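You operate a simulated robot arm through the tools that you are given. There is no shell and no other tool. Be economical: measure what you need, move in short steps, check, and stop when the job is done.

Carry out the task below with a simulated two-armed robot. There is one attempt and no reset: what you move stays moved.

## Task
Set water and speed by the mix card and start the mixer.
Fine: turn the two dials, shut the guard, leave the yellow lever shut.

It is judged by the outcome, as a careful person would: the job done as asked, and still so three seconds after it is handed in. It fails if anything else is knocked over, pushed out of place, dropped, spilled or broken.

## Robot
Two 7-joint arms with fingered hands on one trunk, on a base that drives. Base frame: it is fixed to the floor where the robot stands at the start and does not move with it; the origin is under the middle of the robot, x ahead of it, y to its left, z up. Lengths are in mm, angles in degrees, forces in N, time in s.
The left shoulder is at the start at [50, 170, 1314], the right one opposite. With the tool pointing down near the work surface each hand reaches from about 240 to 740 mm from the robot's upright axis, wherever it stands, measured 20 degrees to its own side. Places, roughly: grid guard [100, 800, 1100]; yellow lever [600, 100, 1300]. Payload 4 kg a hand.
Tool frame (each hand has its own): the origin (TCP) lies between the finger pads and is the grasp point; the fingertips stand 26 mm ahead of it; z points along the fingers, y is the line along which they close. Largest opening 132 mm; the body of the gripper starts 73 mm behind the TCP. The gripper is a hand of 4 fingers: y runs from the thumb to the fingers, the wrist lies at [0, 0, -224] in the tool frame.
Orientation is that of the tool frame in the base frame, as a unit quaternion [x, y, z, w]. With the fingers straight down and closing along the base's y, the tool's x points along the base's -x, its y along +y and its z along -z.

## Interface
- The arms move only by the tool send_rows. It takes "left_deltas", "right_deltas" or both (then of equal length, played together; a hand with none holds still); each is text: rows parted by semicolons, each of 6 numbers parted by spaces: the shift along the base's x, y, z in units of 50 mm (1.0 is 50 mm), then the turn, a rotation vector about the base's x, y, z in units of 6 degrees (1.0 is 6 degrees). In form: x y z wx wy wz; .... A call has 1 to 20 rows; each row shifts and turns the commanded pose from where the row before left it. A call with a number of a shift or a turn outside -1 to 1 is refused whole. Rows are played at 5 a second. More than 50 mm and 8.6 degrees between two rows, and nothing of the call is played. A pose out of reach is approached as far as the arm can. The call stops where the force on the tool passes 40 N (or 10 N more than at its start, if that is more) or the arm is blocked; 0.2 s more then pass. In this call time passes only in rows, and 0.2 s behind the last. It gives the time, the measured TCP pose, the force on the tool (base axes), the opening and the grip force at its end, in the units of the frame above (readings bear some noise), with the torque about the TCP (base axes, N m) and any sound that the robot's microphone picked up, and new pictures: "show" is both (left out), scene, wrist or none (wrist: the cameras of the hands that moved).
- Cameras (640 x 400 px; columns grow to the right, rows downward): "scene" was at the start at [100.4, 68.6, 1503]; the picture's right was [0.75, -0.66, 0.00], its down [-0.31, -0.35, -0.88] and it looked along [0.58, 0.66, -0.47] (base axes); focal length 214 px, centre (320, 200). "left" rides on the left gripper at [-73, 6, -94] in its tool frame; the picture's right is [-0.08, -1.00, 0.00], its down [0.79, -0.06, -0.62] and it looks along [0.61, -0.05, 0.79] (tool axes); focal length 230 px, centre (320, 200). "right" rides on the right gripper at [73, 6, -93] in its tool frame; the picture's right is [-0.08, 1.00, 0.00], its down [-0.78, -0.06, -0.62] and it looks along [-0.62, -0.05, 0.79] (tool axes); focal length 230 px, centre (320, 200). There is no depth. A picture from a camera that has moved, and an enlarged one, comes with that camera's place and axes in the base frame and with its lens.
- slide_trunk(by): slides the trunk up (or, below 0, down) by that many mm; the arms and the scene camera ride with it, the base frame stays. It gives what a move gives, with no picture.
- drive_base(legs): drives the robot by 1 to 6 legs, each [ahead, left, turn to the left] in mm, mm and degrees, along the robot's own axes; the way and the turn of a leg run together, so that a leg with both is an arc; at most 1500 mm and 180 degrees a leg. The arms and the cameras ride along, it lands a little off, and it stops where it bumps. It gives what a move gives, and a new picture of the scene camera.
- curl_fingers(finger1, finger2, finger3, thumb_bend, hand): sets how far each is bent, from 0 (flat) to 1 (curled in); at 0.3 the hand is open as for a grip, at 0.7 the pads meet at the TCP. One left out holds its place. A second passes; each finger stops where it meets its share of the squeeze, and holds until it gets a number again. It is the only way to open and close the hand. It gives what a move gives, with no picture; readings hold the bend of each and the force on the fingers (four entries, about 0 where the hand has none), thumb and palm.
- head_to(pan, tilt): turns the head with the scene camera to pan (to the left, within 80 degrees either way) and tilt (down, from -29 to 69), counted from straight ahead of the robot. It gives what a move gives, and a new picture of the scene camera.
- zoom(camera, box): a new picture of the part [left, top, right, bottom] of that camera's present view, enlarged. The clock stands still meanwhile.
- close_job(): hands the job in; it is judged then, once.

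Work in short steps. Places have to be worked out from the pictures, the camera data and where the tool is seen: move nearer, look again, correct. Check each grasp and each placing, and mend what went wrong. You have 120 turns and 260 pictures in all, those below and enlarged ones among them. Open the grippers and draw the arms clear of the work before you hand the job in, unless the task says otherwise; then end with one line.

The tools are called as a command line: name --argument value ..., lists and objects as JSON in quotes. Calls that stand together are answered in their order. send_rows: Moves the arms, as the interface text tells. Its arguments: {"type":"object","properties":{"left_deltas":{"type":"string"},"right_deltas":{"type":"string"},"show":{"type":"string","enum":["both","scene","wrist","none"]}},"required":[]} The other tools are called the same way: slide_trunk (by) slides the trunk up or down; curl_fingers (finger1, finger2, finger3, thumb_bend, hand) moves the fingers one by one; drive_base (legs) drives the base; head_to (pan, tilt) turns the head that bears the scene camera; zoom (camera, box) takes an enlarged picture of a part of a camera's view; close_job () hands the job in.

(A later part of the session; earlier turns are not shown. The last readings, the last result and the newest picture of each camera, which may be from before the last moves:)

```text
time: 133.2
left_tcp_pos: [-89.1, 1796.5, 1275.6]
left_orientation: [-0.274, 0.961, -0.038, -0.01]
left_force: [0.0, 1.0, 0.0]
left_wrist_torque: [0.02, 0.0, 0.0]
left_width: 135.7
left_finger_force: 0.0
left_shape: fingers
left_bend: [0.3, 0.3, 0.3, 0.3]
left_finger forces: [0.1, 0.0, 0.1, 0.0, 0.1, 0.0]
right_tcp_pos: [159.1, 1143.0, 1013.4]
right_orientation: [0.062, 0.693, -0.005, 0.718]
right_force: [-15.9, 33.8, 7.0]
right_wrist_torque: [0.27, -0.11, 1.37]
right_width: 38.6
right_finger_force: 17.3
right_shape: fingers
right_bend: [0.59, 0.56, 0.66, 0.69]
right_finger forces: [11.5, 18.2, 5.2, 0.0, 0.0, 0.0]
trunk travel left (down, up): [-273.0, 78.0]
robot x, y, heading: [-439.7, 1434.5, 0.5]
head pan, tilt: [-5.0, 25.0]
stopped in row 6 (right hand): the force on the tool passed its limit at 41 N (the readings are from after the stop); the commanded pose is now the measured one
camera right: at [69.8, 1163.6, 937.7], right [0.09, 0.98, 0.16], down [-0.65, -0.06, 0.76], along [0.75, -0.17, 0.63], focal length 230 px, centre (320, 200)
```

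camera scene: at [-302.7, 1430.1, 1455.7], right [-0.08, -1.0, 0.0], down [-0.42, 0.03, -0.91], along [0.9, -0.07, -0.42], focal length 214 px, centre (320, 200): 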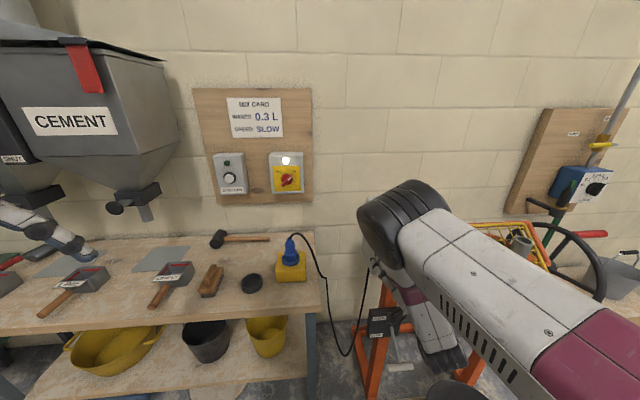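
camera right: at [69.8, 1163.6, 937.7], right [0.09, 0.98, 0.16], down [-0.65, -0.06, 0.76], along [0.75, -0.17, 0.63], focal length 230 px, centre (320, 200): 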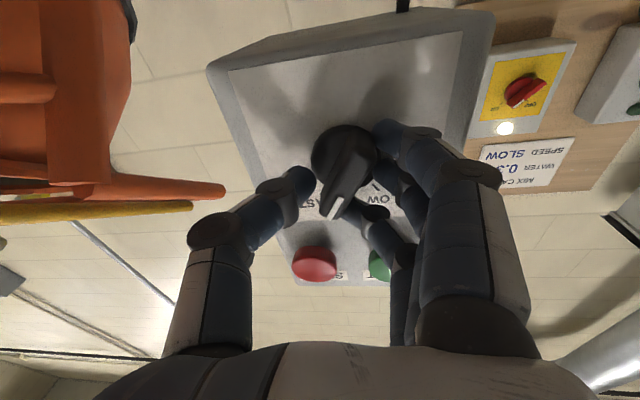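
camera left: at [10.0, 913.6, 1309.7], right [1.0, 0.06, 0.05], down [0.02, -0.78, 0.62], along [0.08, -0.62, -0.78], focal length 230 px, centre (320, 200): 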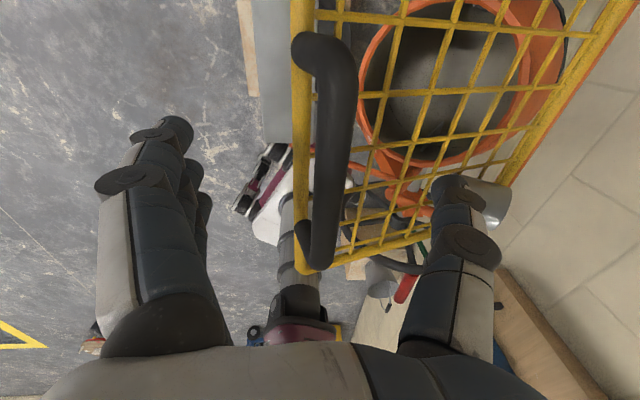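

The arm drifted sideways while rolling, so the grip isn't centred. I'll release, back off 45 mm, and see how the knob stands.

curl_fingers --hand "right" --finger1 0.3 --finger2 0.3 --finger3 0.3 --thumb_bend 0.3

drive_base --legs '[[-45, 0, 0]]'

send_rows --right_deltas "0 0.2 -0.1 -0.6 0 0; 0 0.2 0 -0.6 0 0; 0 0.2 0 -0.6 0 0" --show "wrist"

```text
time: 134.2
left_tcp_pos: [-86.8, 1792.1, 1276.2]
left_orientation: [-0.272, 0.961, -0.037, -0.01]
left_force: [-0.3, -0.2, 0.6]
left_wrist_torque: [0.01, -0.04, -0.05]
left_width: 135.8
left_finger_force: 0.0
left_shape: fingers
left_bend: [0.3, 0.3, 0.3, 0.3]
left_finger forces: [0.0, 0.0, 0.0, 0.0, 0.0, 0.0]
right_tcp_pos: [160.6, 1134.5, 1012.0]
right_orientation: [0.065, 0.694, -0.008, 0.717]
right_force: [0.2, -0.1, 0.7]
right_wrist_torque: [0.02, 0.0, -0.02]
right_width: 135.8
right_finger_force: 0.0
right_shape: fingers
right_bend: [0.3, 0.3, 0.3, 0.3]
right_finger forces: [0.1, 0.0, 0.0, 0.0, 0.0, 0.1]
trunk travel left (down, up): [-273.0, 78.0]
robot x, y, heading: [-440.6, 1437.7, 0.0]
head pan, tilt: [-5.0, 25.0]
```

```text
time: 135.1
left_tcp_pos: [-131.3, 1790.9, 1277.4]
left_orientation: [-0.273, 0.961, -0.037, -0.01]
left_force: [-0.5, -0.1, 0.0]
left_wrist_torque: [0.02, -0.04, 0.04]
left_width: 135.9
left_finger_force: 0.1
left_shape: fingers
left_bend: [0.3, 0.3, 0.3, 0.3]
left_finger forces: [0.0, 0.1, 0.1, 0.0, 0.0, 0.0]
right_tcp_pos: [118.0, 1133.5, 1012.5]
right_orientation: [0.065, 0.693, -0.009, 0.718]
right_force: [0.1, -0.2, 0.6]
right_wrist_torque: [0.0, 0.03, 0.0]
right_width: 135.7
right_finger_force: 0.0
right_shape: fingers
right_bend: [0.3, 0.3, 0.3, 0.3]
right_finger forces: [0.0, 0.0, 0.0, 0.1, 0.0, 0.0]
trunk travel left (down, up): [-273.0, 78.0]
robot x, y, heading: [-483.6, 1436.6, 0.4]
head pan, tilt: [-5.0, 25.0]
camera scene: at [-346.8, 1430.1, 1455.8], right [-0.08, -1.0, 0.0], down [-0.42, 0.03, -0.91], along [0.9, -0.07, -0.42], focal length 214 px, centre (320, 200)
```

scene: 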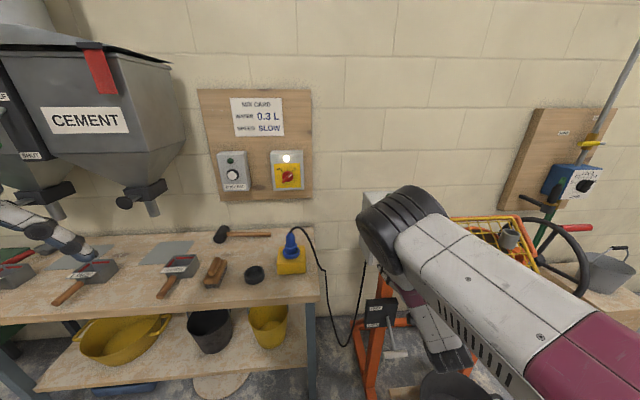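

```text
time: 136.1
left_tcp_pos: [-128.5, 1791.7, 1276.4]
left_orientation: [-0.274, 0.961, -0.037, -0.01]
left_force: [-0.1, 0.8, -0.4]
left_wrist_torque: [0.0, -0.01, 0.02]
left_width: 135.7
left_finger_force: 0.0
left_shape: fingers
left_bend: [0.3, 0.3, 0.3, 0.3]
left_finger forces: [0.0, 0.0, 0.0, 0.1, 0.0, 0.0]
right_tcp_pos: [115.9, 1120.0, 1008.5]
right_orientation: [0.033, 0.687, -0.101, 0.719]
right_force: [-1.0, -1.3, 0.0]
right_wrist_torque: [-0.01, -0.02, -0.02]
right_width: 135.4
right_finger_force: 0.2
right_shape: fingers
right_bend: [0.3, 0.3, 0.3, 0.3]
right_finger forces: [0.1, 0.0, 0.0, 0.0, 0.0, 0.0]
trunk travel left (down, up): [-273.0, 78.0]
robot x, y, heading: [-484.4, 1437.8, 0.3]
head pan, tilt: [-5.0, 25.0]
stopped in row 3 (right hand): the arm was blocked; the commanded pose is now the measured one
camera right: at [28.2, 1136.8, 930.3], right [0.19, 0.98, -0.01], down [-0.64, 0.13, 0.75], along [0.74, -0.13, 0.66], focal length 230 px, centre (320, 200)
```

right: 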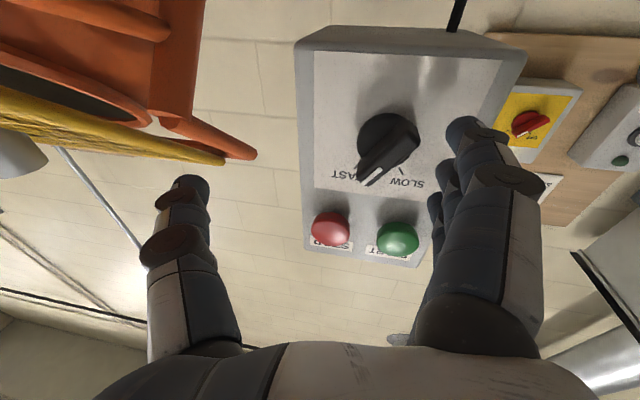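

Rolling pushes the hand right by arm limits, but the base can compensate. Plan: pre-roll the open hand to the SLOW angle (about -34°) off the knob, re-centre with the base, then close so that the bar aligns with the fingers.

send_rows --right_deltas "-0.1 -0.1 0.05 -0.9 0 0.2; -0.1 -0.1 0.05 -0.9 0 0.2; -0.1 -0.1 0.05 -0.9 0 0.2; -0.1 -0.1 0.05 -0.9 0 0.2; 0 -0.1 0.05 -0.9 0 0.2" --show "wrist"

```text
time: 137.5
left_tcp_pos: [-127.4, 1791.3, 1277.2]
left_orientation: [-0.274, 0.961, -0.038, -0.01]
left_force: [-0.8, -0.6, 0.0]
left_wrist_torque: [-0.02, -0.01, 0.01]
left_width: 135.8
left_finger_force: 0.1
left_shape: fingers
left_bend: [0.3, 0.3, 0.3, 0.3]
left_finger forces: [0.1, 0.1, 0.0, 0.0, 0.0, 0.0]
right_tcp_pos: [93.1, 1068.9, 1026.1]
right_orientation: [-0.153, 0.648, -0.24, 0.707]
right_force: [0.5, -0.3, -0.1]
right_wrist_torque: [-0.04, 0.0, -0.02]
right_width: 136.1
right_finger_force: 0.0
right_shape: fingers
right_bend: [0.3, 0.3, 0.3, 0.3]
right_finger forces: [0.0, 0.1, 0.0, 0.0, 0.0, 0.0]
trunk travel left (down, up): [-273.0, 78.0]
robot x, y, heading: [-478.4, 1434.3, 0.5]
head pan, tilt: [-5.0, 25.0]
stopped in row 5 (right hand): the arm was blocked; the commanded pose is now the measured one
camera right: at [4.5, 1043.8, 951.1], right [0.14, 0.88, -0.46], down [-0.65, 0.43, 0.62], along [0.74, 0.22, 0.63], focal length 230 px, centre (320, 200)
```

right: 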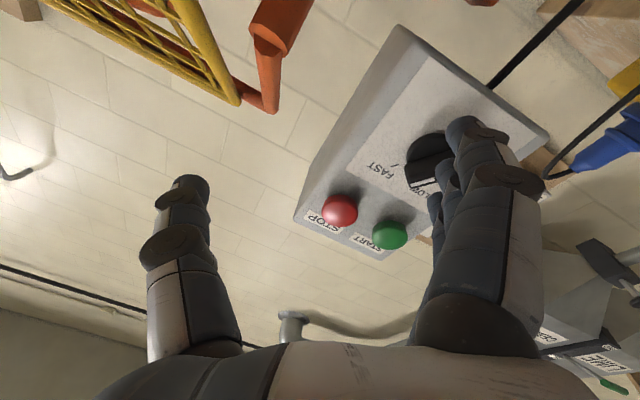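

zoom --camera "right" --box '[330, 110, 490, 230]'

head_to --pan -24 --tilt 30

```text
3.33 times, centred on (410, 170) of right
camera zoom: at [4.5, 1043.8, 951.1], right [0.14, 0.88, -0.46], down [-0.65, 0.43, 0.62], along [0.74, 0.22, 0.63], focal length 767 px, centre (20, 300)
```

zoom: 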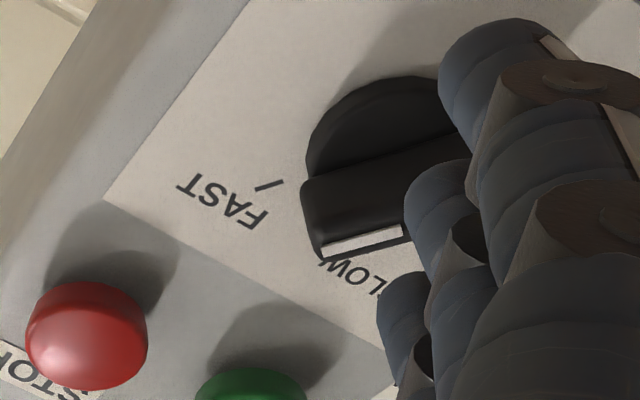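

```text
time: 138.3
left_tcp_pos: [-127.4, 1790.5, 1277.3]
left_orientation: [-0.273, 0.961, -0.038, -0.011]
left_force: [0.1, -0.2, 0.2]
left_wrist_torque: [0.02, 0.01, 0.0]
left_width: 135.8
left_finger_force: 0.0
left_shape: fingers
left_bend: [0.3, 0.3, 0.3, 0.3]
left_finger forces: [0.0, 0.1, 0.0, 0.1, 0.0, 0.0]
right_tcp_pos: [93.8, 1069.3, 1025.4]
right_orientation: [-0.153, 0.647, -0.241, 0.707]
right_force: [-0.3, -0.6, -0.7]
right_wrist_torque: [0.01, 0.03, -0.03]
right_width: 135.7
right_finger_force: 0.1
right_shape: fingers
right_bend: [0.3, 0.3, 0.3, 0.3]
right_finger forces: [0.0, 0.0, 0.1, 0.0, 0.0, 0.0]
trunk travel left (down, up): [-273.0, 78.0]
robot x, y, heading: [-481.8, 1438.6, 0.3]
head pan, tilt: [-24.0, 30.0]
camera scene: at [-353.7, 1401.4, 1447.6], right [-0.4, -0.92, 0.0], down [-0.46, 0.2, -0.87], along [0.79, -0.35, -0.5], focal length 214 px, centre (320, 200)
```

scene: 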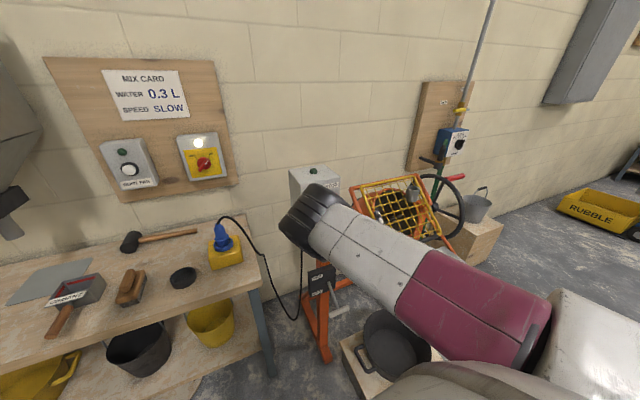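

The pointer is still at FAST (about 36° right). I'll do it in two stages: first roll to ~0°, centre, and close to bring the bar upright; then again at -34°.

send_rows --right_deltas "0 0.2 -0.07 0.9 0 0; 0 0.2 -0.07 0.9 0 0; 0 0.2 -0.07 0.9 0 0; 0 0.2 -0.07 0.9 0 0; 0 0.2 -0.07 0.9 0 0" --show "wrist"

```text
time: 139.6
left_tcp_pos: [-127.6, 1791.0, 1276.3]
left_orientation: [-0.272, 0.962, -0.038, -0.011]
left_force: [-0.1, 0.4, -0.4]
left_wrist_torque: [0.0, 0.0, -0.04]
left_width: 135.5
left_finger_force: 0.1
left_shape: fingers
left_bend: [0.3, 0.3, 0.3, 0.3]
left_finger forces: [0.1, 0.0, 0.0, 0.1, 0.0, 0.0]
right_tcp_pos: [90.2, 1110.6, 1004.8]
right_orientation: [0.022, 0.687, -0.089, 0.721]
right_force: [-0.3, 0.4, -0.6]
right_wrist_torque: [-0.03, 0.01, 0.01]
right_width: 136.1
right_finger_force: 0.1
right_shape: fingers
right_bend: [0.3, 0.3, 0.3, 0.3]
right_finger forces: [0.0, 0.1, 0.0, 0.0, 0.0, 0.1]
trunk travel left (down, up): [-273.0, 78.0]
robot x, y, heading: [-479.5, 1436.7, 0.3]
head pan, tilt: [-24.0, 30.0]
camera right: at [1.3, 1124.1, 926.6], right [0.15, 0.99, -0.01], down [-0.65, 0.11, 0.75], along [0.74, -0.11, 0.66], focal length 230 px, centre (320, 200)
```

right: 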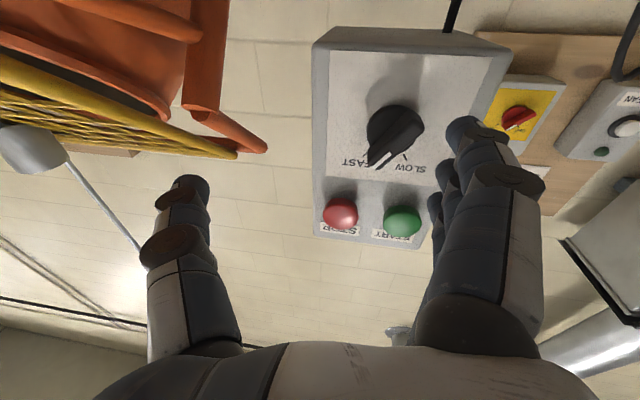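

Roll is about -5° now. Base left 46 mm and forward 68 mm to centre on the knob.

drive_base --legs '[[35, 46, 0]]'

drive_base --legs '[[33, 0, 0]]'

zoom --camera "right" --box '[0, 0, 640, 400]'

```text
time: 140.6
left_tcp_pos: [-93.0, 1837.0, 1275.5]
left_orientation: [-0.274, 0.961, -0.036, -0.01]
left_force: [0.5, -0.3, -0.8]
left_wrist_torque: [-0.01, 0.02, 0.01]
left_width: 135.5
left_finger_force: 0.1
left_shape: fingers
left_bend: [0.3, 0.3, 0.3, 0.3]
left_finger forces: [0.0, 0.0, 0.1, 0.0, 0.0, 0.1]
right_tcp_pos: [126.2, 1156.4, 1008.5]
right_orientation: [0.024, 0.684, -0.088, 0.724]
right_force: [0.5, -0.4, -0.6]
right_wrist_torque: [-0.02, 0.0, -0.01]
right_width: 135.9
right_finger_force: 0.0
right_shape: fingers
right_bend: [0.3, 0.3, 0.3, 0.3]
right_finger forces: [0.1, 0.1, 0.1, 0.0, 0.0, 0.0]
trunk travel left (down, up): [-273.0, 78.0]
robot x, y, heading: [-446.1, 1482.3, 0.1]
head pan, tilt: [-24.0, 30.0]
camera scene: at [-318.6, 1446.8, 1447.6], right [-0.4, -0.92, 0.0], down [-0.46, 0.2, -0.87], along [0.79, -0.35, -0.5], focal length 214 px, centre (320, 200)
```

scene: 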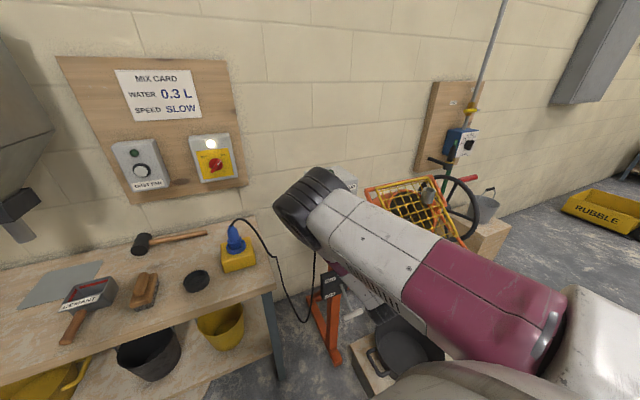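

```text
time: 141.6
left_tcp_pos: [-60.1, 1834.7, 1277.8]
left_orientation: [-0.272, 0.961, -0.037, -0.01]
left_force: [0.3, 0.0, 0.7]
left_wrist_torque: [0.01, 0.0, 0.04]
left_width: 136.1
left_finger_force: 0.1
left_shape: fingers
left_bend: [0.3, 0.3, 0.3, 0.3]
left_finger forces: [0.0, 0.0, 0.1, 0.0, 0.0, 0.0]
right_tcp_pos: [156.7, 1151.4, 1008.8]
right_orientation: [0.028, 0.684, -0.092, 0.723]
right_force: [-0.4, -0.7, 0.8]
right_wrist_torque: [0.01, 0.0, 0.0]
right_width: 136.5
right_finger_force: 0.0
right_shape: fingers
right_bend: [0.29, 0.3, 0.3, 0.3]
right_finger forces: [0.2, 0.1, 0.0, 0.0, 0.0, 0.0]
trunk travel left (down, up): [-273.0, 78.0]
robot x, y, heading: [-415.0, 1481.7, 0.3]
head pan, tilt: [-24.0, 30.0]
stopped in leg 1: the force on the tool passed its limit at 49 N (the readings are from after the stop); the commanded pose is now the measured one
camera scene: at [-285.5, 1446.3, 1447.7], right [-0.4, -0.92, 0.0], down [-0.46, 0.2, -0.87], along [0.79, -0.35, -0.5], focal length 214 px, centre (320, 200)
```

scene: 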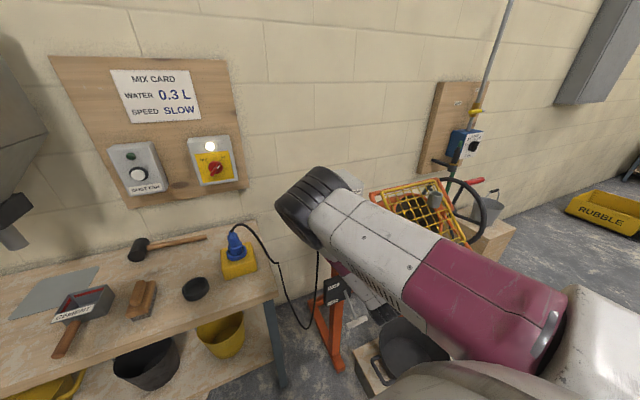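

```text
1.00 times, centred on (320, 200) of right (not enlarged: the box is as wide or as high as the picture)
camera zoom: at [69.4, 1166.3, 930.0], right [0.17, 0.99, -0.01], down [-0.65, 0.12, 0.75], along [0.74, -0.12, 0.66], focal length 230 px, centre (320, 200)
```

zoom: 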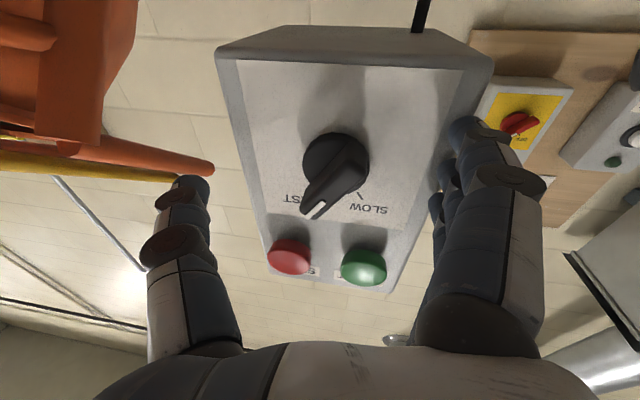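

A fingertip touched the box edge; there's no further need to advance. Closing now to swing the bar upright.

curl_fingers --hand "right" --finger1 0.69 --finger2 0.69 --finger3 0.69 --thumb_bend 0.69

zoom --camera "right" --box '[160, 60, 480, 300]'

```text
time: 142.6
left_tcp_pos: [-59.4, 1838.1, 1275.6]
left_orientation: [-0.273, 0.961, -0.037, -0.011]
left_force: [0.1, -0.2, -0.5]
left_wrist_torque: [-0.01, 0.01, 0.0]
left_width: 136.0
left_finger_force: 0.1
left_shape: fingers
left_bend: [0.3, 0.3, 0.3, 0.3]
left_finger forces: [0.1, 0.0, 0.1, 0.1, 0.0, 0.1]
right_tcp_pos: [158.8, 1154.9, 1008.7]
right_orientation: [0.026, 0.685, -0.09, 0.723]
right_force: [-4.0, 17.2, -3.6]
right_wrist_torque: [0.01, 0.08, 0.6]
right_width: 30.1
right_finger_force: 12.8
right_shape: fingers
right_bend: [0.62, 0.6, 0.67, 0.68]
right_finger forces: [8.7, 9.2, 5.4, 0.1, 2.4, 0.0]
trunk travel left (down, up): [-273.0, 78.0]
robot x, y, heading: [-411.6, 1479.4, 0.5]
head pan, tilt: [-24.0, 30.0]
```

```text
1.67 times, centred on (320, 180) of right
camera zoom: at [69.9, 1169.0, 929.9], right [0.16, 0.99, -0.01], down [-0.65, 0.11, 0.75], along [0.74, -0.12, 0.66], focal length 384 px, centre (320, 233)
```

zoom: 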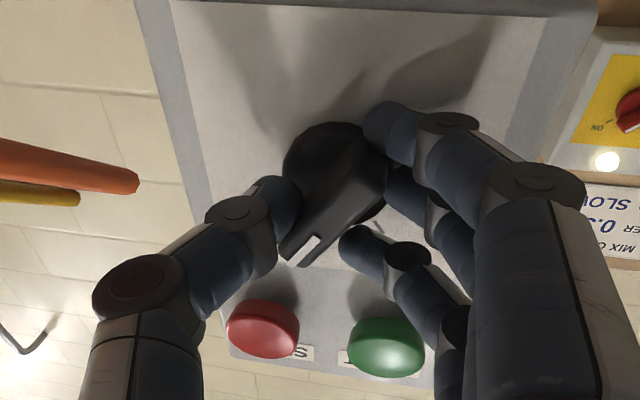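

The bar is held but still slanted. I'll try rolling the hand counter-clockwise from here a bit.

send_rows --right_deltas "0 0.1 0 -0.8 0 0; 0 0.1 0 -0.8 0 0; 0 0.1 0 -0.8 0 0; 0 0.1 0 -0.8 0 0" --show "none"

zoom --camera "right" --box '[160, 60, 480, 300]'

```text
time: 143.3
left_tcp_pos: [-60.4, 1841.5, 1275.8]
left_orientation: [-0.274, 0.961, -0.037, -0.009]
left_force: [-0.2, 0.3, 0.6]
left_wrist_torque: [-0.04, -0.02, 0.0]
left_width: 135.7
left_finger_force: 0.0
left_shape: fingers
left_bend: [0.3, 0.3, 0.3, 0.3]
left_finger forces: [0.0, 0.2, 0.0, 0.1, 0.0, 0.1]
right_tcp_pos: [154.3, 1143.7, 1011.3]
right_orientation: [-0.017, 0.674, -0.167, 0.72]
right_force: [-6.9, 33.5, -4.0]
right_wrist_torque: [0.0, 0.23, 1.17]
right_width: 35.7
right_finger_force: 18.5
right_shape: fingers
right_bend: [0.57, 0.55, 0.66, 0.69]
right_finger forces: [10.8, 15.7, 10.0, 0.0, 0.0, 0.0]
trunk travel left (down, up): [-273.0, 78.0]
robot x, y, heading: [-409.3, 1483.3, 0.6]
head pan, tilt: [-24.0, 30.0]
stopped in row 3 (right hand): the force on the tool passed its limit at 42 N (the readings are from after the stop); the commanded pose is now the measured one
```

```text
1.67 times, centred on (320, 180) of right
camera zoom: at [66.6, 1149.5, 930.0], right [0.21, 0.96, -0.17], down [-0.64, 0.27, 0.71], along [0.73, -0.04, 0.68], focal length 384 px, centre (320, 233)
```

zoom: 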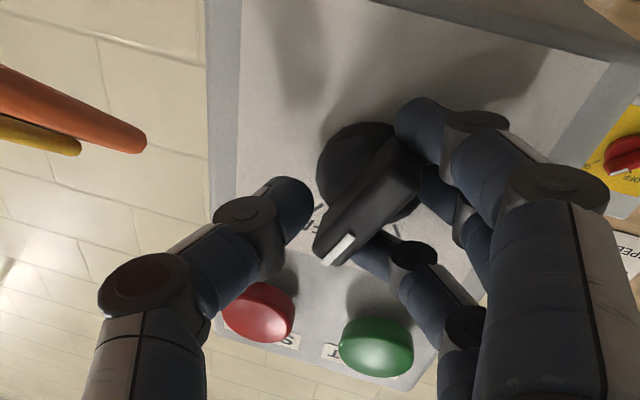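

The arm's sideways drift defeats gripping. Instead I'll use the thumb alone as a poker: back off, curl the fingers away, then push the pointer end to the left with the base.

curl_fingers --hand "right" --finger1 0.35 --finger2 0.35 --finger3 0.35 --thumb_bend 0.5

drive_base --legs '[[-60, 0, 0]]'

curl_fingers --hand "right" --finger1 1.0 --finger2 1.0 --finger3 1.0 --thumb_bend 0.55

zoom --camera "right" --box '[0, 0, 640, 400]'

```text
time: 144.3
left_tcp_pos: [-60.4, 1836.1, 1277.7]
left_orientation: [-0.273, 0.961, -0.037, -0.009]
left_force: [0.3, -0.8, 0.1]
left_wrist_torque: [0.01, 0.0, 0.03]
left_width: 135.6
left_finger_force: 0.1
left_shape: fingers
left_bend: [0.3, 0.3, 0.3, 0.3]
left_finger forces: [0.1, 0.0, 0.0, 0.0, 0.1, 0.0]
right_tcp_pos: [151.3, 1134.7, 1011.5]
right_orientation: [-0.012, 0.672, -0.172, 0.72]
right_force: [-14.5, -5.6, 1.1]
right_wrist_torque: [0.0, 0.2, 0.36]
right_width: 91.6
right_finger_force: 7.2
right_shape: fingers
right_bend: [0.37, 0.35, 0.72, 0.5]
right_finger forces: [7.8, 0.1, 6.5, 0.0, 0.0, 0.0]
trunk travel left (down, up): [-273.0, 78.0]
robot x, y, heading: [-409.9, 1485.1, 0.3]
head pan, tilt: [-24.0, 30.0]
```

```text
time: 145.3
left_tcp_pos: [-119.8, 1836.9, 1277.6]
left_orientation: [-0.275, 0.961, -0.038, -0.009]
left_force: [-0.5, 0.3, -0.2]
left_wrist_torque: [0.0, -0.05, -0.01]
left_width: 135.4
left_finger_force: 0.0
left_shape: fingers
left_bend: [0.3, 0.3, 0.3, 0.3]
left_finger forces: [0.0, 0.0, 0.1, 0.0, 0.0, 0.0]
right_tcp_pos: [95.1, 1137.2, 1011.8]
right_orientation: [-0.014, 0.672, -0.17, 0.72]
right_force: [-0.6, -0.8, 0.8]
right_wrist_torque: [-0.01, 0.01, 0.0]
right_width: 94.7
right_finger_force: 0.0
right_shape: fingers
right_bend: [0.35, 0.35, 0.35, 0.5]
right_finger forces: [0.0, 0.0, 0.1, 0.0, 0.0, 0.1]
trunk travel left (down, up): [-273.0, 78.0]
robot x, y, heading: [-470.9, 1480.9, 0.2]
head pan, tilt: [-24.0, 30.0]
camera scene: at [-345.7, 1446.5, 1447.8], right [-0.4, -0.92, 0.0], down [-0.46, 0.2, -0.87], along [0.79, -0.35, -0.5], focal length 214 px, centre (320, 200)
```

scene: 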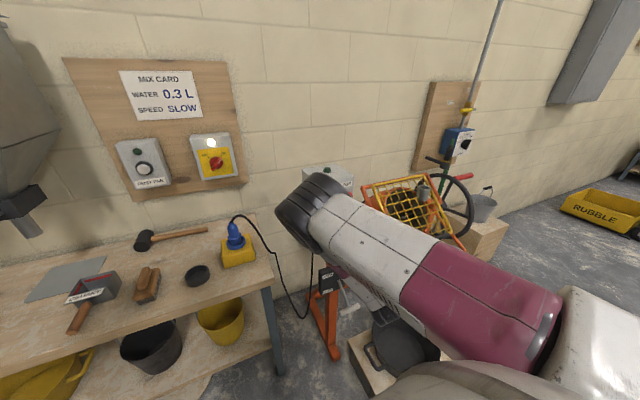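

```text
time: 146.3
left_tcp_pos: [-118.4, 1837.9, 1277.2]
left_orientation: [-0.274, 0.961, -0.037, -0.01]
left_force: [-0.6, -0.5, -0.6]
left_wrist_torque: [0.01, 0.02, -0.01]
left_width: 135.8
left_finger_force: 0.1
left_shape: fingers
left_bend: [0.3, 0.3, 0.3, 0.3]
left_finger forces: [0.1, 0.0, 0.0, 0.0, 0.0, 0.0]
right_tcp_pos: [96.4, 1135.8, 1012.0]
right_orientation: [-0.014, 0.673, -0.171, 0.72]
right_force: [-0.1, -0.1, 0.2]
right_wrist_torque: [0.03, -0.01, -0.01]
right_width: 44.9
right_finger_force: 0.0
right_shape: fingers
right_bend: [1.0, 1.0, 1.0, 0.55]
right_finger forces: [0.0, 0.0, 0.0, 0.0, 0.0, 0.0]
trunk travel left (down, up): [-273.0, 78.0]
robot x, y, heading: [-475.1, 1483.6, 0.6]
head pan, tilt: [-24.0, 30.0]
```

```text
1.00 times, centred on (320, 200) of right (not enlarged: the box is as wide or as high as the picture)
camera zoom: at [8.4, 1142.9, 930.1], right [0.22, 0.96, -0.17], down [-0.64, 0.28, 0.71], along [0.73, -0.05, 0.68], focal length 230 px, centre (320, 200)
```

zoom: 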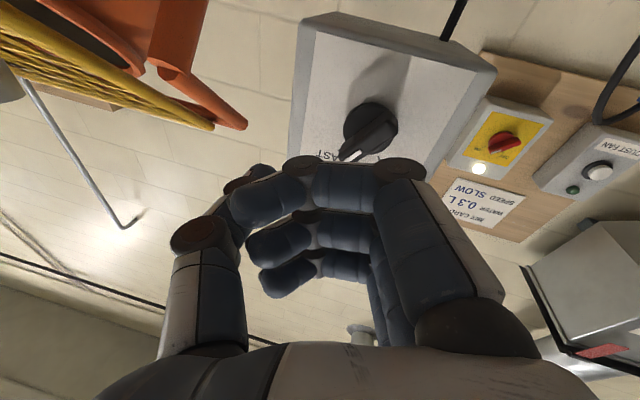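

The knuckles protrude as much as the thumb. An extended single finger will be a better poker; I'll extend finger 1 and curl the thumb, then look.

curl_fingers --hand "right" --finger1 0.3 --finger2 1.0 --finger3 1.0 --thumb_bend 0.3

zoom --camera "right" --box '[0, 0, 640, 400]'

```text
time: 147.3
left_tcp_pos: [-118.9, 1837.4, 1275.7]
left_orientation: [-0.274, 0.961, -0.037, -0.011]
left_force: [0.7, 0.2, 0.8]
left_wrist_torque: [-0.02, -0.01, 0.0]
left_width: 136.0
left_finger_force: 0.2
left_shape: fingers
left_bend: [0.3, 0.3, 0.3, 0.3]
left_finger forces: [0.1, 0.0, 0.0, 0.0, 0.0, 0.0]
right_tcp_pos: [96.7, 1137.1, 1010.6]
right_orientation: [-0.014, 0.673, -0.17, 0.72]
right_force: [0.9, -0.3, -0.3]
right_wrist_torque: [0.0, -0.01, -0.01]
right_width: 135.6
right_finger_force: 0.1
right_shape: fingers
right_bend: [0.3, 1.0, 1.0, 0.3]
right_finger forces: [0.0, 0.1, 0.0, 0.0, 0.0, 0.1]
trunk travel left (down, up): [-273.0, 78.0]
robot x, y, heading: [-474.4, 1478.1, 0.7]
head pan, tilt: [-24.0, 30.0]
```

```text
1.00 times, centred on (320, 200) of right (not enlarged: the box is as wide or as high as the picture)
camera zoom: at [8.5, 1142.9, 930.0], right [0.22, 0.96, -0.17], down [-0.64, 0.28, 0.71], along [0.73, -0.05, 0.68], focal length 230 px, centre (320, 200)
```

zoom: 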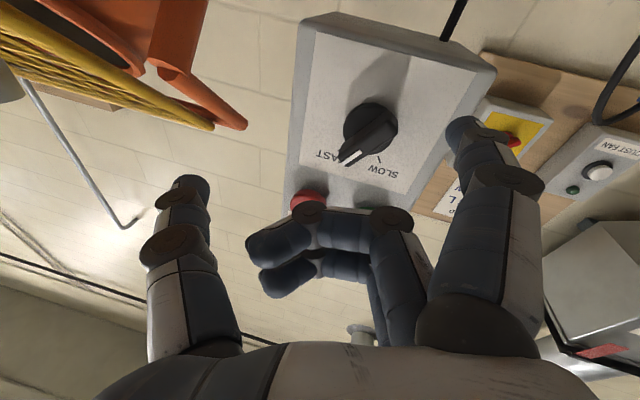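

Finger 3 is the uppermost one, so I'll use it as the poker: extended, the rest curled, placed right of the pointer end.

curl_fingers --hand "right" --finger1 1.0 --finger2 1.0 --finger3 0.3 --thumb_bend 0.8

drive_base --legs '[[0, -74, 0]]'

send_rows --right_deltas "0 0 0.12 0 0 0" --show "wrist"

```text
time: 148.3
left_tcp_pos: [-118.2, 1837.7, 1275.6]
left_orientation: [-0.274, 0.961, -0.037, -0.01]
left_force: [0.0, -0.2, -0.2]
left_wrist_torque: [-0.01, -0.01, 0.0]
left_width: 135.9
left_finger_force: 0.1
left_shape: fingers
left_bend: [0.3, 0.3, 0.3, 0.3]
left_finger forces: [0.0, 0.0, 0.1, 0.0, 0.0, 0.0]
right_tcp_pos: [95.1, 1137.1, 1010.2]
right_orientation: [-0.014, 0.673, -0.17, 0.72]
right_force: [0.2, -0.5, -0.4]
right_wrist_torque: [0.01, 0.0, -0.03]
right_width: 36.7
right_finger_force: 0.1
right_shape: fingers
right_bend: [1.0, 1.0, 0.3, 0.78]
right_finger forces: [0.0, 0.0, 0.1, 0.1, 0.0, 0.0]
trunk travel left (down, up): [-273.0, 78.0]
robot x, y, heading: [-473.3, 1480.6, 0.3]
head pan, tilt: [-24.0, 30.0]
```

```text
time: 149.6
left_tcp_pos: [-118.2, 1764.2, 1277.0]
left_orientation: [-0.275, 0.961, -0.037, -0.011]
left_force: [0.3, -0.4, -0.1]
left_wrist_torque: [0.02, 0.0, 0.01]
left_width: 135.7
left_finger_force: 0.0
left_shape: fingers
left_bend: [0.3, 0.3, 0.3, 0.3]
left_finger forces: [0.0, 0.1, 0.0, 0.0, 0.1, 0.1]
right_tcp_pos: [96.4, 1065.2, 1011.4]
right_orientation: [-0.014, 0.673, -0.17, 0.72]
right_force: [-0.6, 0.0, 0.2]
right_wrist_torque: [-0.02, 0.02, 0.02]
right_width: 36.5
right_finger_force: 0.1
right_shape: fingers
right_bend: [1.0, 1.0, 0.3, 0.78]
right_finger forces: [0.1, 0.0, 0.0, 0.1, 0.0, 0.1]
trunk travel left (down, up): [-273.0, 78.0]
robot x, y, heading: [-474.7, 1410.3, 0.6]
head pan, tilt: [-24.0, 30.0]
camera scene: at [-343.2, 1373.9, 1447.6], right [-0.4, -0.92, 0.0], down [-0.46, 0.2, -0.87], along [0.79, -0.35, -0.5], focal length 214 px, centre (320, 200)
```

scene: 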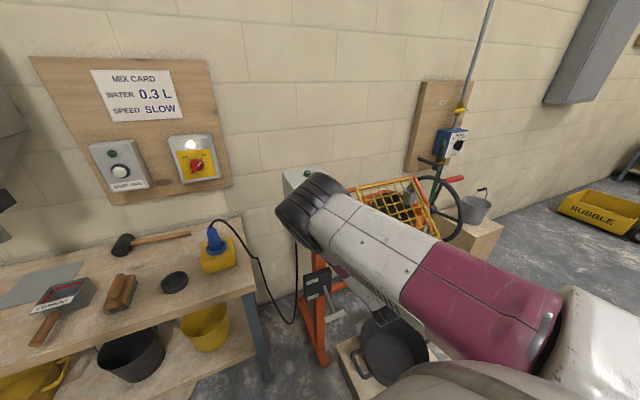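

```text
time: 150.0
left_tcp_pos: [-118.9, 1765.8, 1277.9]
left_orientation: [-0.274, 0.961, -0.038, -0.01]
left_force: [-0.4, -0.4, 0.2]
left_wrist_torque: [0.02, 0.02, -0.03]
left_width: 135.6
left_finger_force: 0.1
left_shape: fingers
left_bend: [0.3, 0.3, 0.3, 0.3]
left_finger forces: [0.0, 0.0, 0.0, 0.1, 0.0, 0.0]
right_tcp_pos: [94.7, 1061.8, 1015.1]
right_orientation: [-0.014, 0.673, -0.173, 0.719]
right_force: [0.0, -0.6, 0.4]
right_wrist_torque: [-0.03, 0.02, -0.01]
right_width: 36.5
right_finger_force: 0.1
right_shape: fingers
right_bend: [1.0, 1.0, 0.3, 0.78]
right_finger forces: [0.0, 0.0, 0.0, 0.0, 0.0, 0.1]
trunk travel left (down, up): [-273.0, 78.0]
robot x, y, heading: [-473.9, 1412.0, 0.4]
head pan, tilt: [-24.0, 30.0]
camera right: at [7.3, 1067.6, 934.8], right [0.23, 0.96, -0.18], down [-0.64, 0.28, 0.71], along [0.73, -0.05, 0.68], focal length 230 px, centre (320, 200)
```

right: 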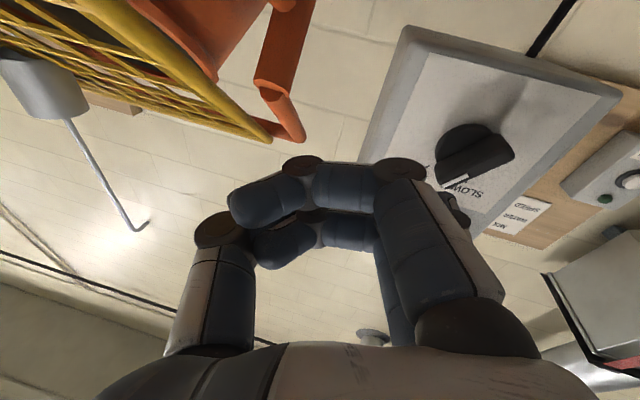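

Pointer end at about (163, 1148, 1025) and finger 3's tip looks ~20 mm left of my prediction. I'll shift 14 mm more to the right while going forward 44 mm.

drive_base --legs '[[0, -16, 0], [44, 0, 0]]'

zoom --camera "right" --box '[240, 60, 640, 310]'

```text
time: 151.4
left_tcp_pos: [-73.4, 1749.3, 1276.2]
left_orientation: [-0.275, 0.961, -0.037, -0.01]
left_force: [0.6, 1.4, 0.4]
left_wrist_torque: [0.03, 0.08, -0.04]
left_width: 135.6
left_finger_force: 0.0
left_shape: fingers
left_bend: [0.3, 0.3, 0.3, 0.3]
left_finger forces: [0.1, 0.1, 0.0, 0.0, 0.1, 0.0]
right_tcp_pos: [141.6, 1045.6, 1016.2]
right_orientation: [-0.011, 0.673, -0.173, 0.719]
right_force: [1.1, -0.8, 0.4]
right_wrist_torque: [0.01, -0.03, -0.02]
right_width: 36.8
right_finger_force: 0.1
right_shape: fingers
right_bend: [1.0, 1.0, 0.3, 0.78]
right_finger forces: [0.0, 0.0, 0.1, 0.0, 0.1, 0.0]
trunk travel left (down, up): [-273.0, 78.0]
robot x, y, heading: [-426.8, 1397.6, 0.5]
head pan, tilt: [-24.0, 30.0]
camera scene: at [-297.0, 1358.4, 1447.4], right [-0.4, -0.92, 0.0], down [-0.46, 0.2, -0.87], along [0.79, -0.35, -0.5], focal length 214 px, centre (320, 200)
```

scene: 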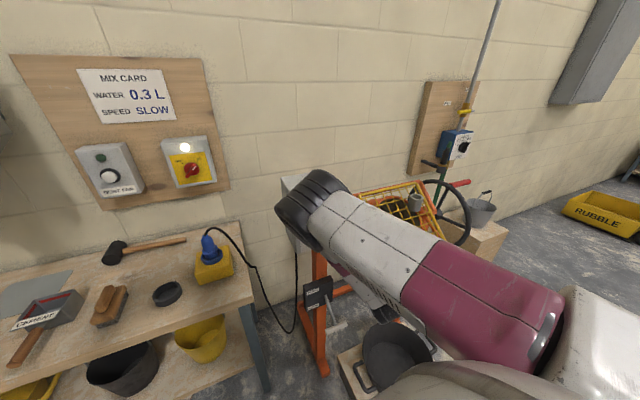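

```text
1.60 times, centred on (440, 185) of right
camera zoom: at [54.1, 1052.7, 935.1], right [0.23, 0.96, -0.17], down [-0.64, 0.28, 0.71], along [0.73, -0.05, 0.68], focal length 368 px, centre (128, 224)
```

zoom: 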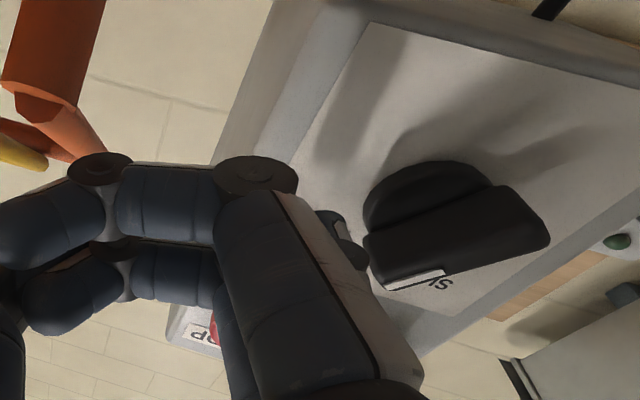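

Finger 3's tip is just right of the pointer end. Pushing left with the base by 28 mm.

drive_base --legs '[[0, 28, 0]]'

zoom --camera "right" --box '[240, 60, 640, 310]'

```text
time: 152.3
left_tcp_pos: [-74.7, 1777.0, 1277.6]
left_orientation: [-0.274, 0.961, -0.038, -0.01]
left_force: [0.8, 0.2, -0.2]
left_wrist_torque: [0.01, -0.04, -0.03]
left_width: 135.9
left_finger_force: 0.1
left_shape: fingers
left_bend: [0.3, 0.3, 0.3, 0.3]
left_finger forces: [0.0, 0.0, 0.0, 0.1, 0.0, 0.0]
right_tcp_pos: [137.9, 1072.9, 1017.8]
right_orientation: [-0.01, 0.673, -0.173, 0.719]
right_force: [-0.7, -2.7, 0.3]
right_wrist_torque: [-0.05, 0.02, -0.01]
right_width: 36.6
right_finger_force: 1.5
right_shape: fingers
right_bend: [1.0, 1.0, 0.32, 0.78]
right_finger forces: [0.1, 0.1, 2.6, 0.0, 0.1, 0.1]
trunk travel left (down, up): [-273.0, 78.0]
robot x, y, heading: [-428.4, 1421.2, 0.7]
head pan, tilt: [-24.0, 30.0]
camera scene: at [-299.3, 1386.2, 1447.6], right [-0.4, -0.92, 0.0], down [-0.46, 0.2, -0.87], along [0.79, -0.35, -0.5], focal length 214 px, centre (320, 200)
```

scene: 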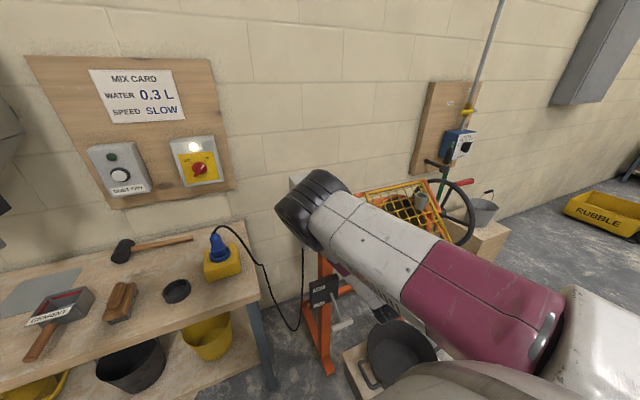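

```text
1.60 times, centred on (440, 185) of right
camera zoom: at [52.1, 1079.3, 935.9], right [0.23, 0.96, -0.17], down [-0.64, 0.28, 0.71], along [0.73, -0.05, 0.68], focal length 368 px, centre (128, 224)
```

zoom: 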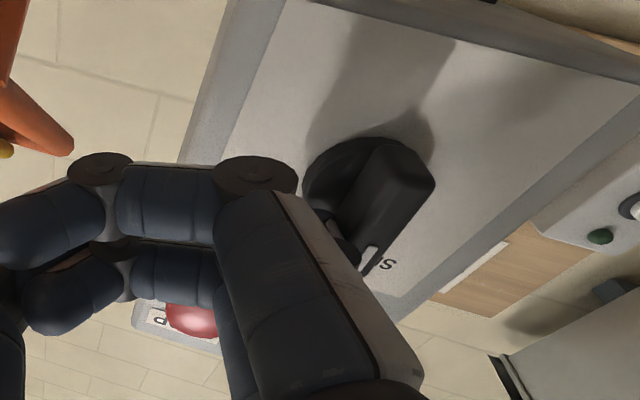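

The knob turns easily this way. Pushing 16 mm more.

drive_base --legs '[[0, 16, 0]]'

zoom --camera "right" --box '[240, 60, 640, 310]'

```text
time: 153.1
left_tcp_pos: [-75.7, 1790.5, 1276.5]
left_orientation: [-0.274, 0.961, -0.037, -0.009]
left_force: [-0.5, -0.3, 0.7]
left_wrist_torque: [-0.06, -0.02, 0.03]
left_width: 135.7
left_finger_force: 0.0
left_shape: fingers
left_bend: [0.3, 0.3, 0.3, 0.3]
left_finger forces: [0.0, 0.1, 0.1, 0.1, 0.0, 0.1]
right_tcp_pos: [137.6, 1087.1, 1017.3]
right_orientation: [-0.01, 0.672, -0.174, 0.72]
right_force: [-4.7, -6.5, 6.2]
right_wrist_torque: [0.44, -0.15, 0.12]
right_width: 36.7
right_finger_force: 5.3
right_shape: fingers
right_bend: [1.0, 1.0, 0.36, 0.78]
right_finger forces: [0.0, 0.0, 10.2, 0.1, 0.0, 0.0]
trunk travel left (down, up): [-273.0, 78.0]
robot x, y, heading: [-426.5, 1438.4, 0.3]
head pan, tilt: [-24.0, 30.0]
camera scene: at [-300.4, 1401.7, 1447.7], right [-0.4, -0.92, 0.0], down [-0.46, 0.2, -0.87], along [0.79, -0.35, -0.5], focal length 214 px, centre (320, 200)
```

scene: 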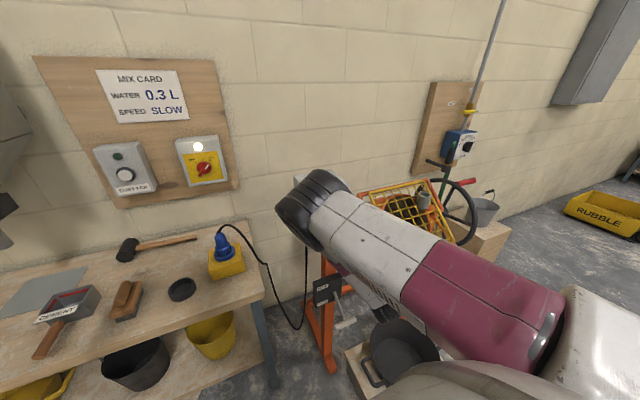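

```text
1.60 times, centred on (440, 185) of right
camera zoom: at [51.3, 1094.1, 936.6], right [0.23, 0.96, -0.17], down [-0.64, 0.29, 0.71], along [0.73, -0.06, 0.68], focal length 368 px, centre (128, 224)
```

zoom: 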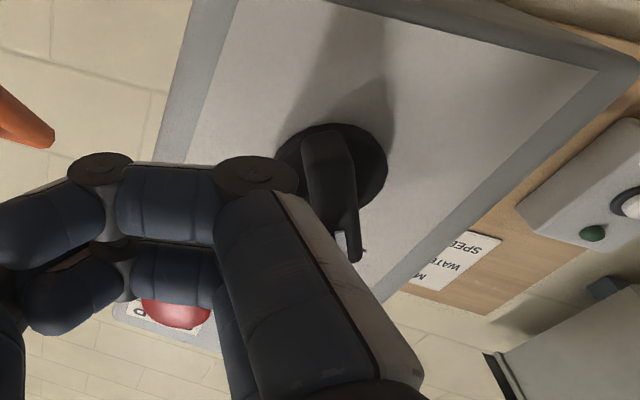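

The force is rising and the pointer seems to be well over to SLOW. I'll back off and read it.

drive_base --legs '[[0, -10, 0], [-70, -40, 0]]'

zoom --camera "right" --box '[320, 40, 600, 240]'

```text
time: 154.6
left_tcp_pos: [-145.5, 1739.1, 1277.2]
left_orientation: [-0.274, 0.961, -0.038, -0.009]
left_force: [-0.3, -0.5, 1.1]
left_wrist_torque: [-0.02, -0.02, -0.01]
left_width: 135.7
left_finger_force: 0.1
left_shape: fingers
left_bend: [0.3, 0.3, 0.3, 0.3]
left_finger forces: [0.0, 0.1, 0.0, 0.0, 0.1, 0.1]
right_tcp_pos: [68.8, 1035.2, 1016.9]
right_orientation: [-0.011, 0.672, -0.174, 0.72]
right_force: [0.7, 0.5, 0.8]
right_wrist_torque: [-0.02, 0.05, 0.03]
right_width: 36.7
right_finger_force: 0.1
right_shape: fingers
right_bend: [1.0, 1.0, 0.3, 0.78]
right_finger forces: [0.1, 0.0, 0.0, 0.0, 0.0, 0.0]
trunk travel left (down, up): [-273.0, 78.0]
robot x, y, heading: [-498.0, 1385.6, 0.5]
head pan, tilt: [-24.0, 30.0]
camera scene: at [-370.1, 1349.5, 1447.6], right [-0.4, -0.92, 0.0], down [-0.46, 0.2, -0.87], along [0.79, -0.34, -0.5], focal length 214 px, centre (320, 200)
```

scene: 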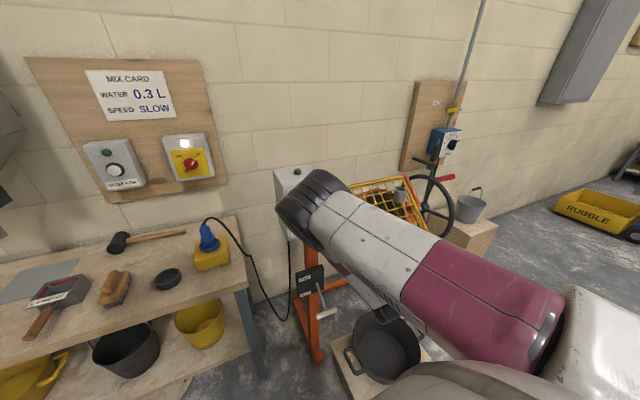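

```text
2.00 times, centred on (460, 140) of right
camera zoom: at [-18.2, 1042.4, 936.2], right [0.23, 0.96, -0.17], down [-0.64, 0.28, 0.71], along [0.73, -0.05, 0.68], focal length 460 px, centre (40, 320)
```

zoom: 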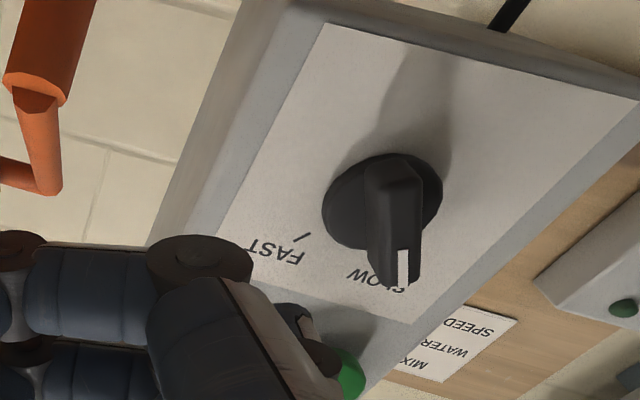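

The pointer sits at SLOW (36° left, matching the tick). Next, raise the hand so the extended finger is level with START at about (185, 1184, 1104).

send_rows --right_deltas "0 0 0.5 0 0 0; 0 0 0.5 0 0 0; 0 0 0.5 0 0 0" --show "wrist"

```text
time: 155.6
left_tcp_pos: [-143.6, 1740.7, 1276.7]
left_orientation: [-0.276, 0.96, -0.038, -0.009]
left_force: [-0.8, -0.4, 0.1]
left_wrist_torque: [0.01, 0.03, 0.02]
left_width: 135.8
left_finger_force: 0.0
left_shape: fingers
left_bend: [0.3, 0.3, 0.3, 0.3]
left_finger forces: [0.0, 0.1, 0.1, 0.0, 0.1, 0.0]
right_tcp_pos: [62.0, 1008.8, 1084.2]
right_orientation: [0.013, 0.677, -0.19, 0.711]
right_force: [0.4, 0.3, 1.1]
right_wrist_torque: [0.03, -0.03, -0.01]
right_width: 36.8
right_finger_force: 0.0
right_shape: fingers
right_bend: [1.0, 1.0, 0.3, 0.78]
right_finger forces: [0.0, 0.0, 0.0, 0.0, 0.0, 0.0]
trunk travel left (down, up): [-273.0, 78.0]
robot x, y, heading: [-497.8, 1384.2, 0.8]
head pan, tilt: [-24.0, 30.0]
stopped in row 3 (right hand): the arm was blocked; the commanded pose is now the measured one
camera right: at [-25.5, 1021.4, 1004.5], right [0.29, 0.94, -0.16], down [-0.62, 0.31, 0.72], along [0.73, -0.11, 0.67], focal length 230 px, centre (320, 200)
```

right: 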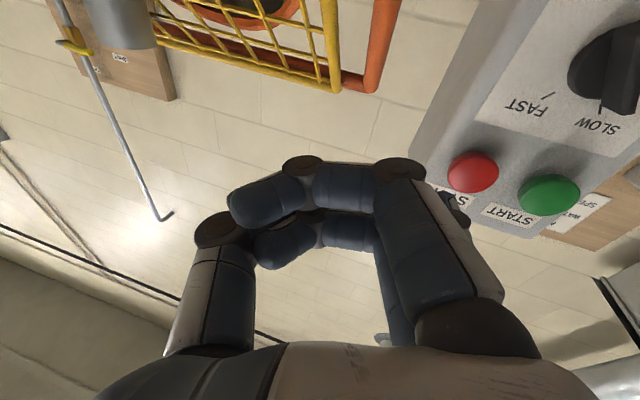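

The fingertip is at about (110, 1092, 1094); START at (175, 1182, 1101). Shift the base left 90 mm and look.

drive_base --legs '[[0, 90, 0]]'

zoom --camera "right" --box '[160, 60, 560, 310]'

```text
time: 157.0
left_tcp_pos: [-144.7, 1829.6, 1275.7]
left_orientation: [-0.274, 0.961, -0.036, -0.01]
left_force: [-0.3, 0.2, 0.2]
left_wrist_torque: [-0.02, -0.02, 0.04]
left_width: 135.8
left_finger_force: 0.1
left_shape: fingers
left_bend: [0.3, 0.3, 0.3, 0.3]
left_finger forces: [0.1, 0.0, 0.1, 0.0, 0.0, 0.0]
right_tcp_pos: [60.5, 1097.7, 1084.3]
right_orientation: [0.013, 0.677, -0.192, 0.711]
right_force: [0.1, -0.5, 0.4]
right_wrist_torque: [-0.03, 0.01, -0.02]
right_width: 36.5
right_finger_force: 0.2
right_shape: fingers
right_bend: [1.0, 1.0, 0.3, 0.78]
right_finger forces: [0.1, 0.0, 0.0, 0.1, 0.0, 0.1]
trunk travel left (down, up): [-273.0, 78.0]
robot x, y, heading: [-499.4, 1479.1, 0.6]
head pan, tilt: [-24.0, 30.0]
camera scene: at [-370.0, 1440.0, 1447.6], right [-0.4, -0.92, 0.0], down [-0.46, 0.2, -0.87], along [0.79, -0.35, -0.5], focal length 214 px, centre (320, 200)
```

scene: 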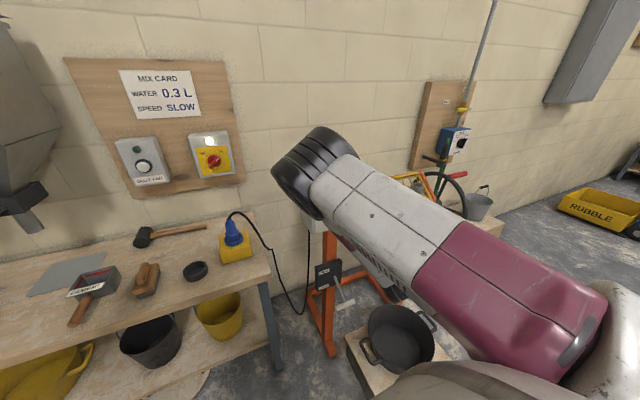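

```text
1.60 times, centred on (360, 185) of right
camera zoom: at [-26.6, 1111.5, 1004.8], right [0.29, 0.94, -0.16], down [-0.62, 0.31, 0.72], along [0.73, -0.11, 0.67], focal length 368 px, centre (256, 224)
```

zoom: 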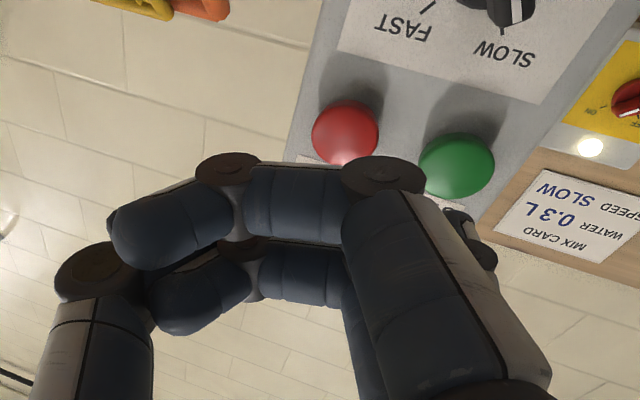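

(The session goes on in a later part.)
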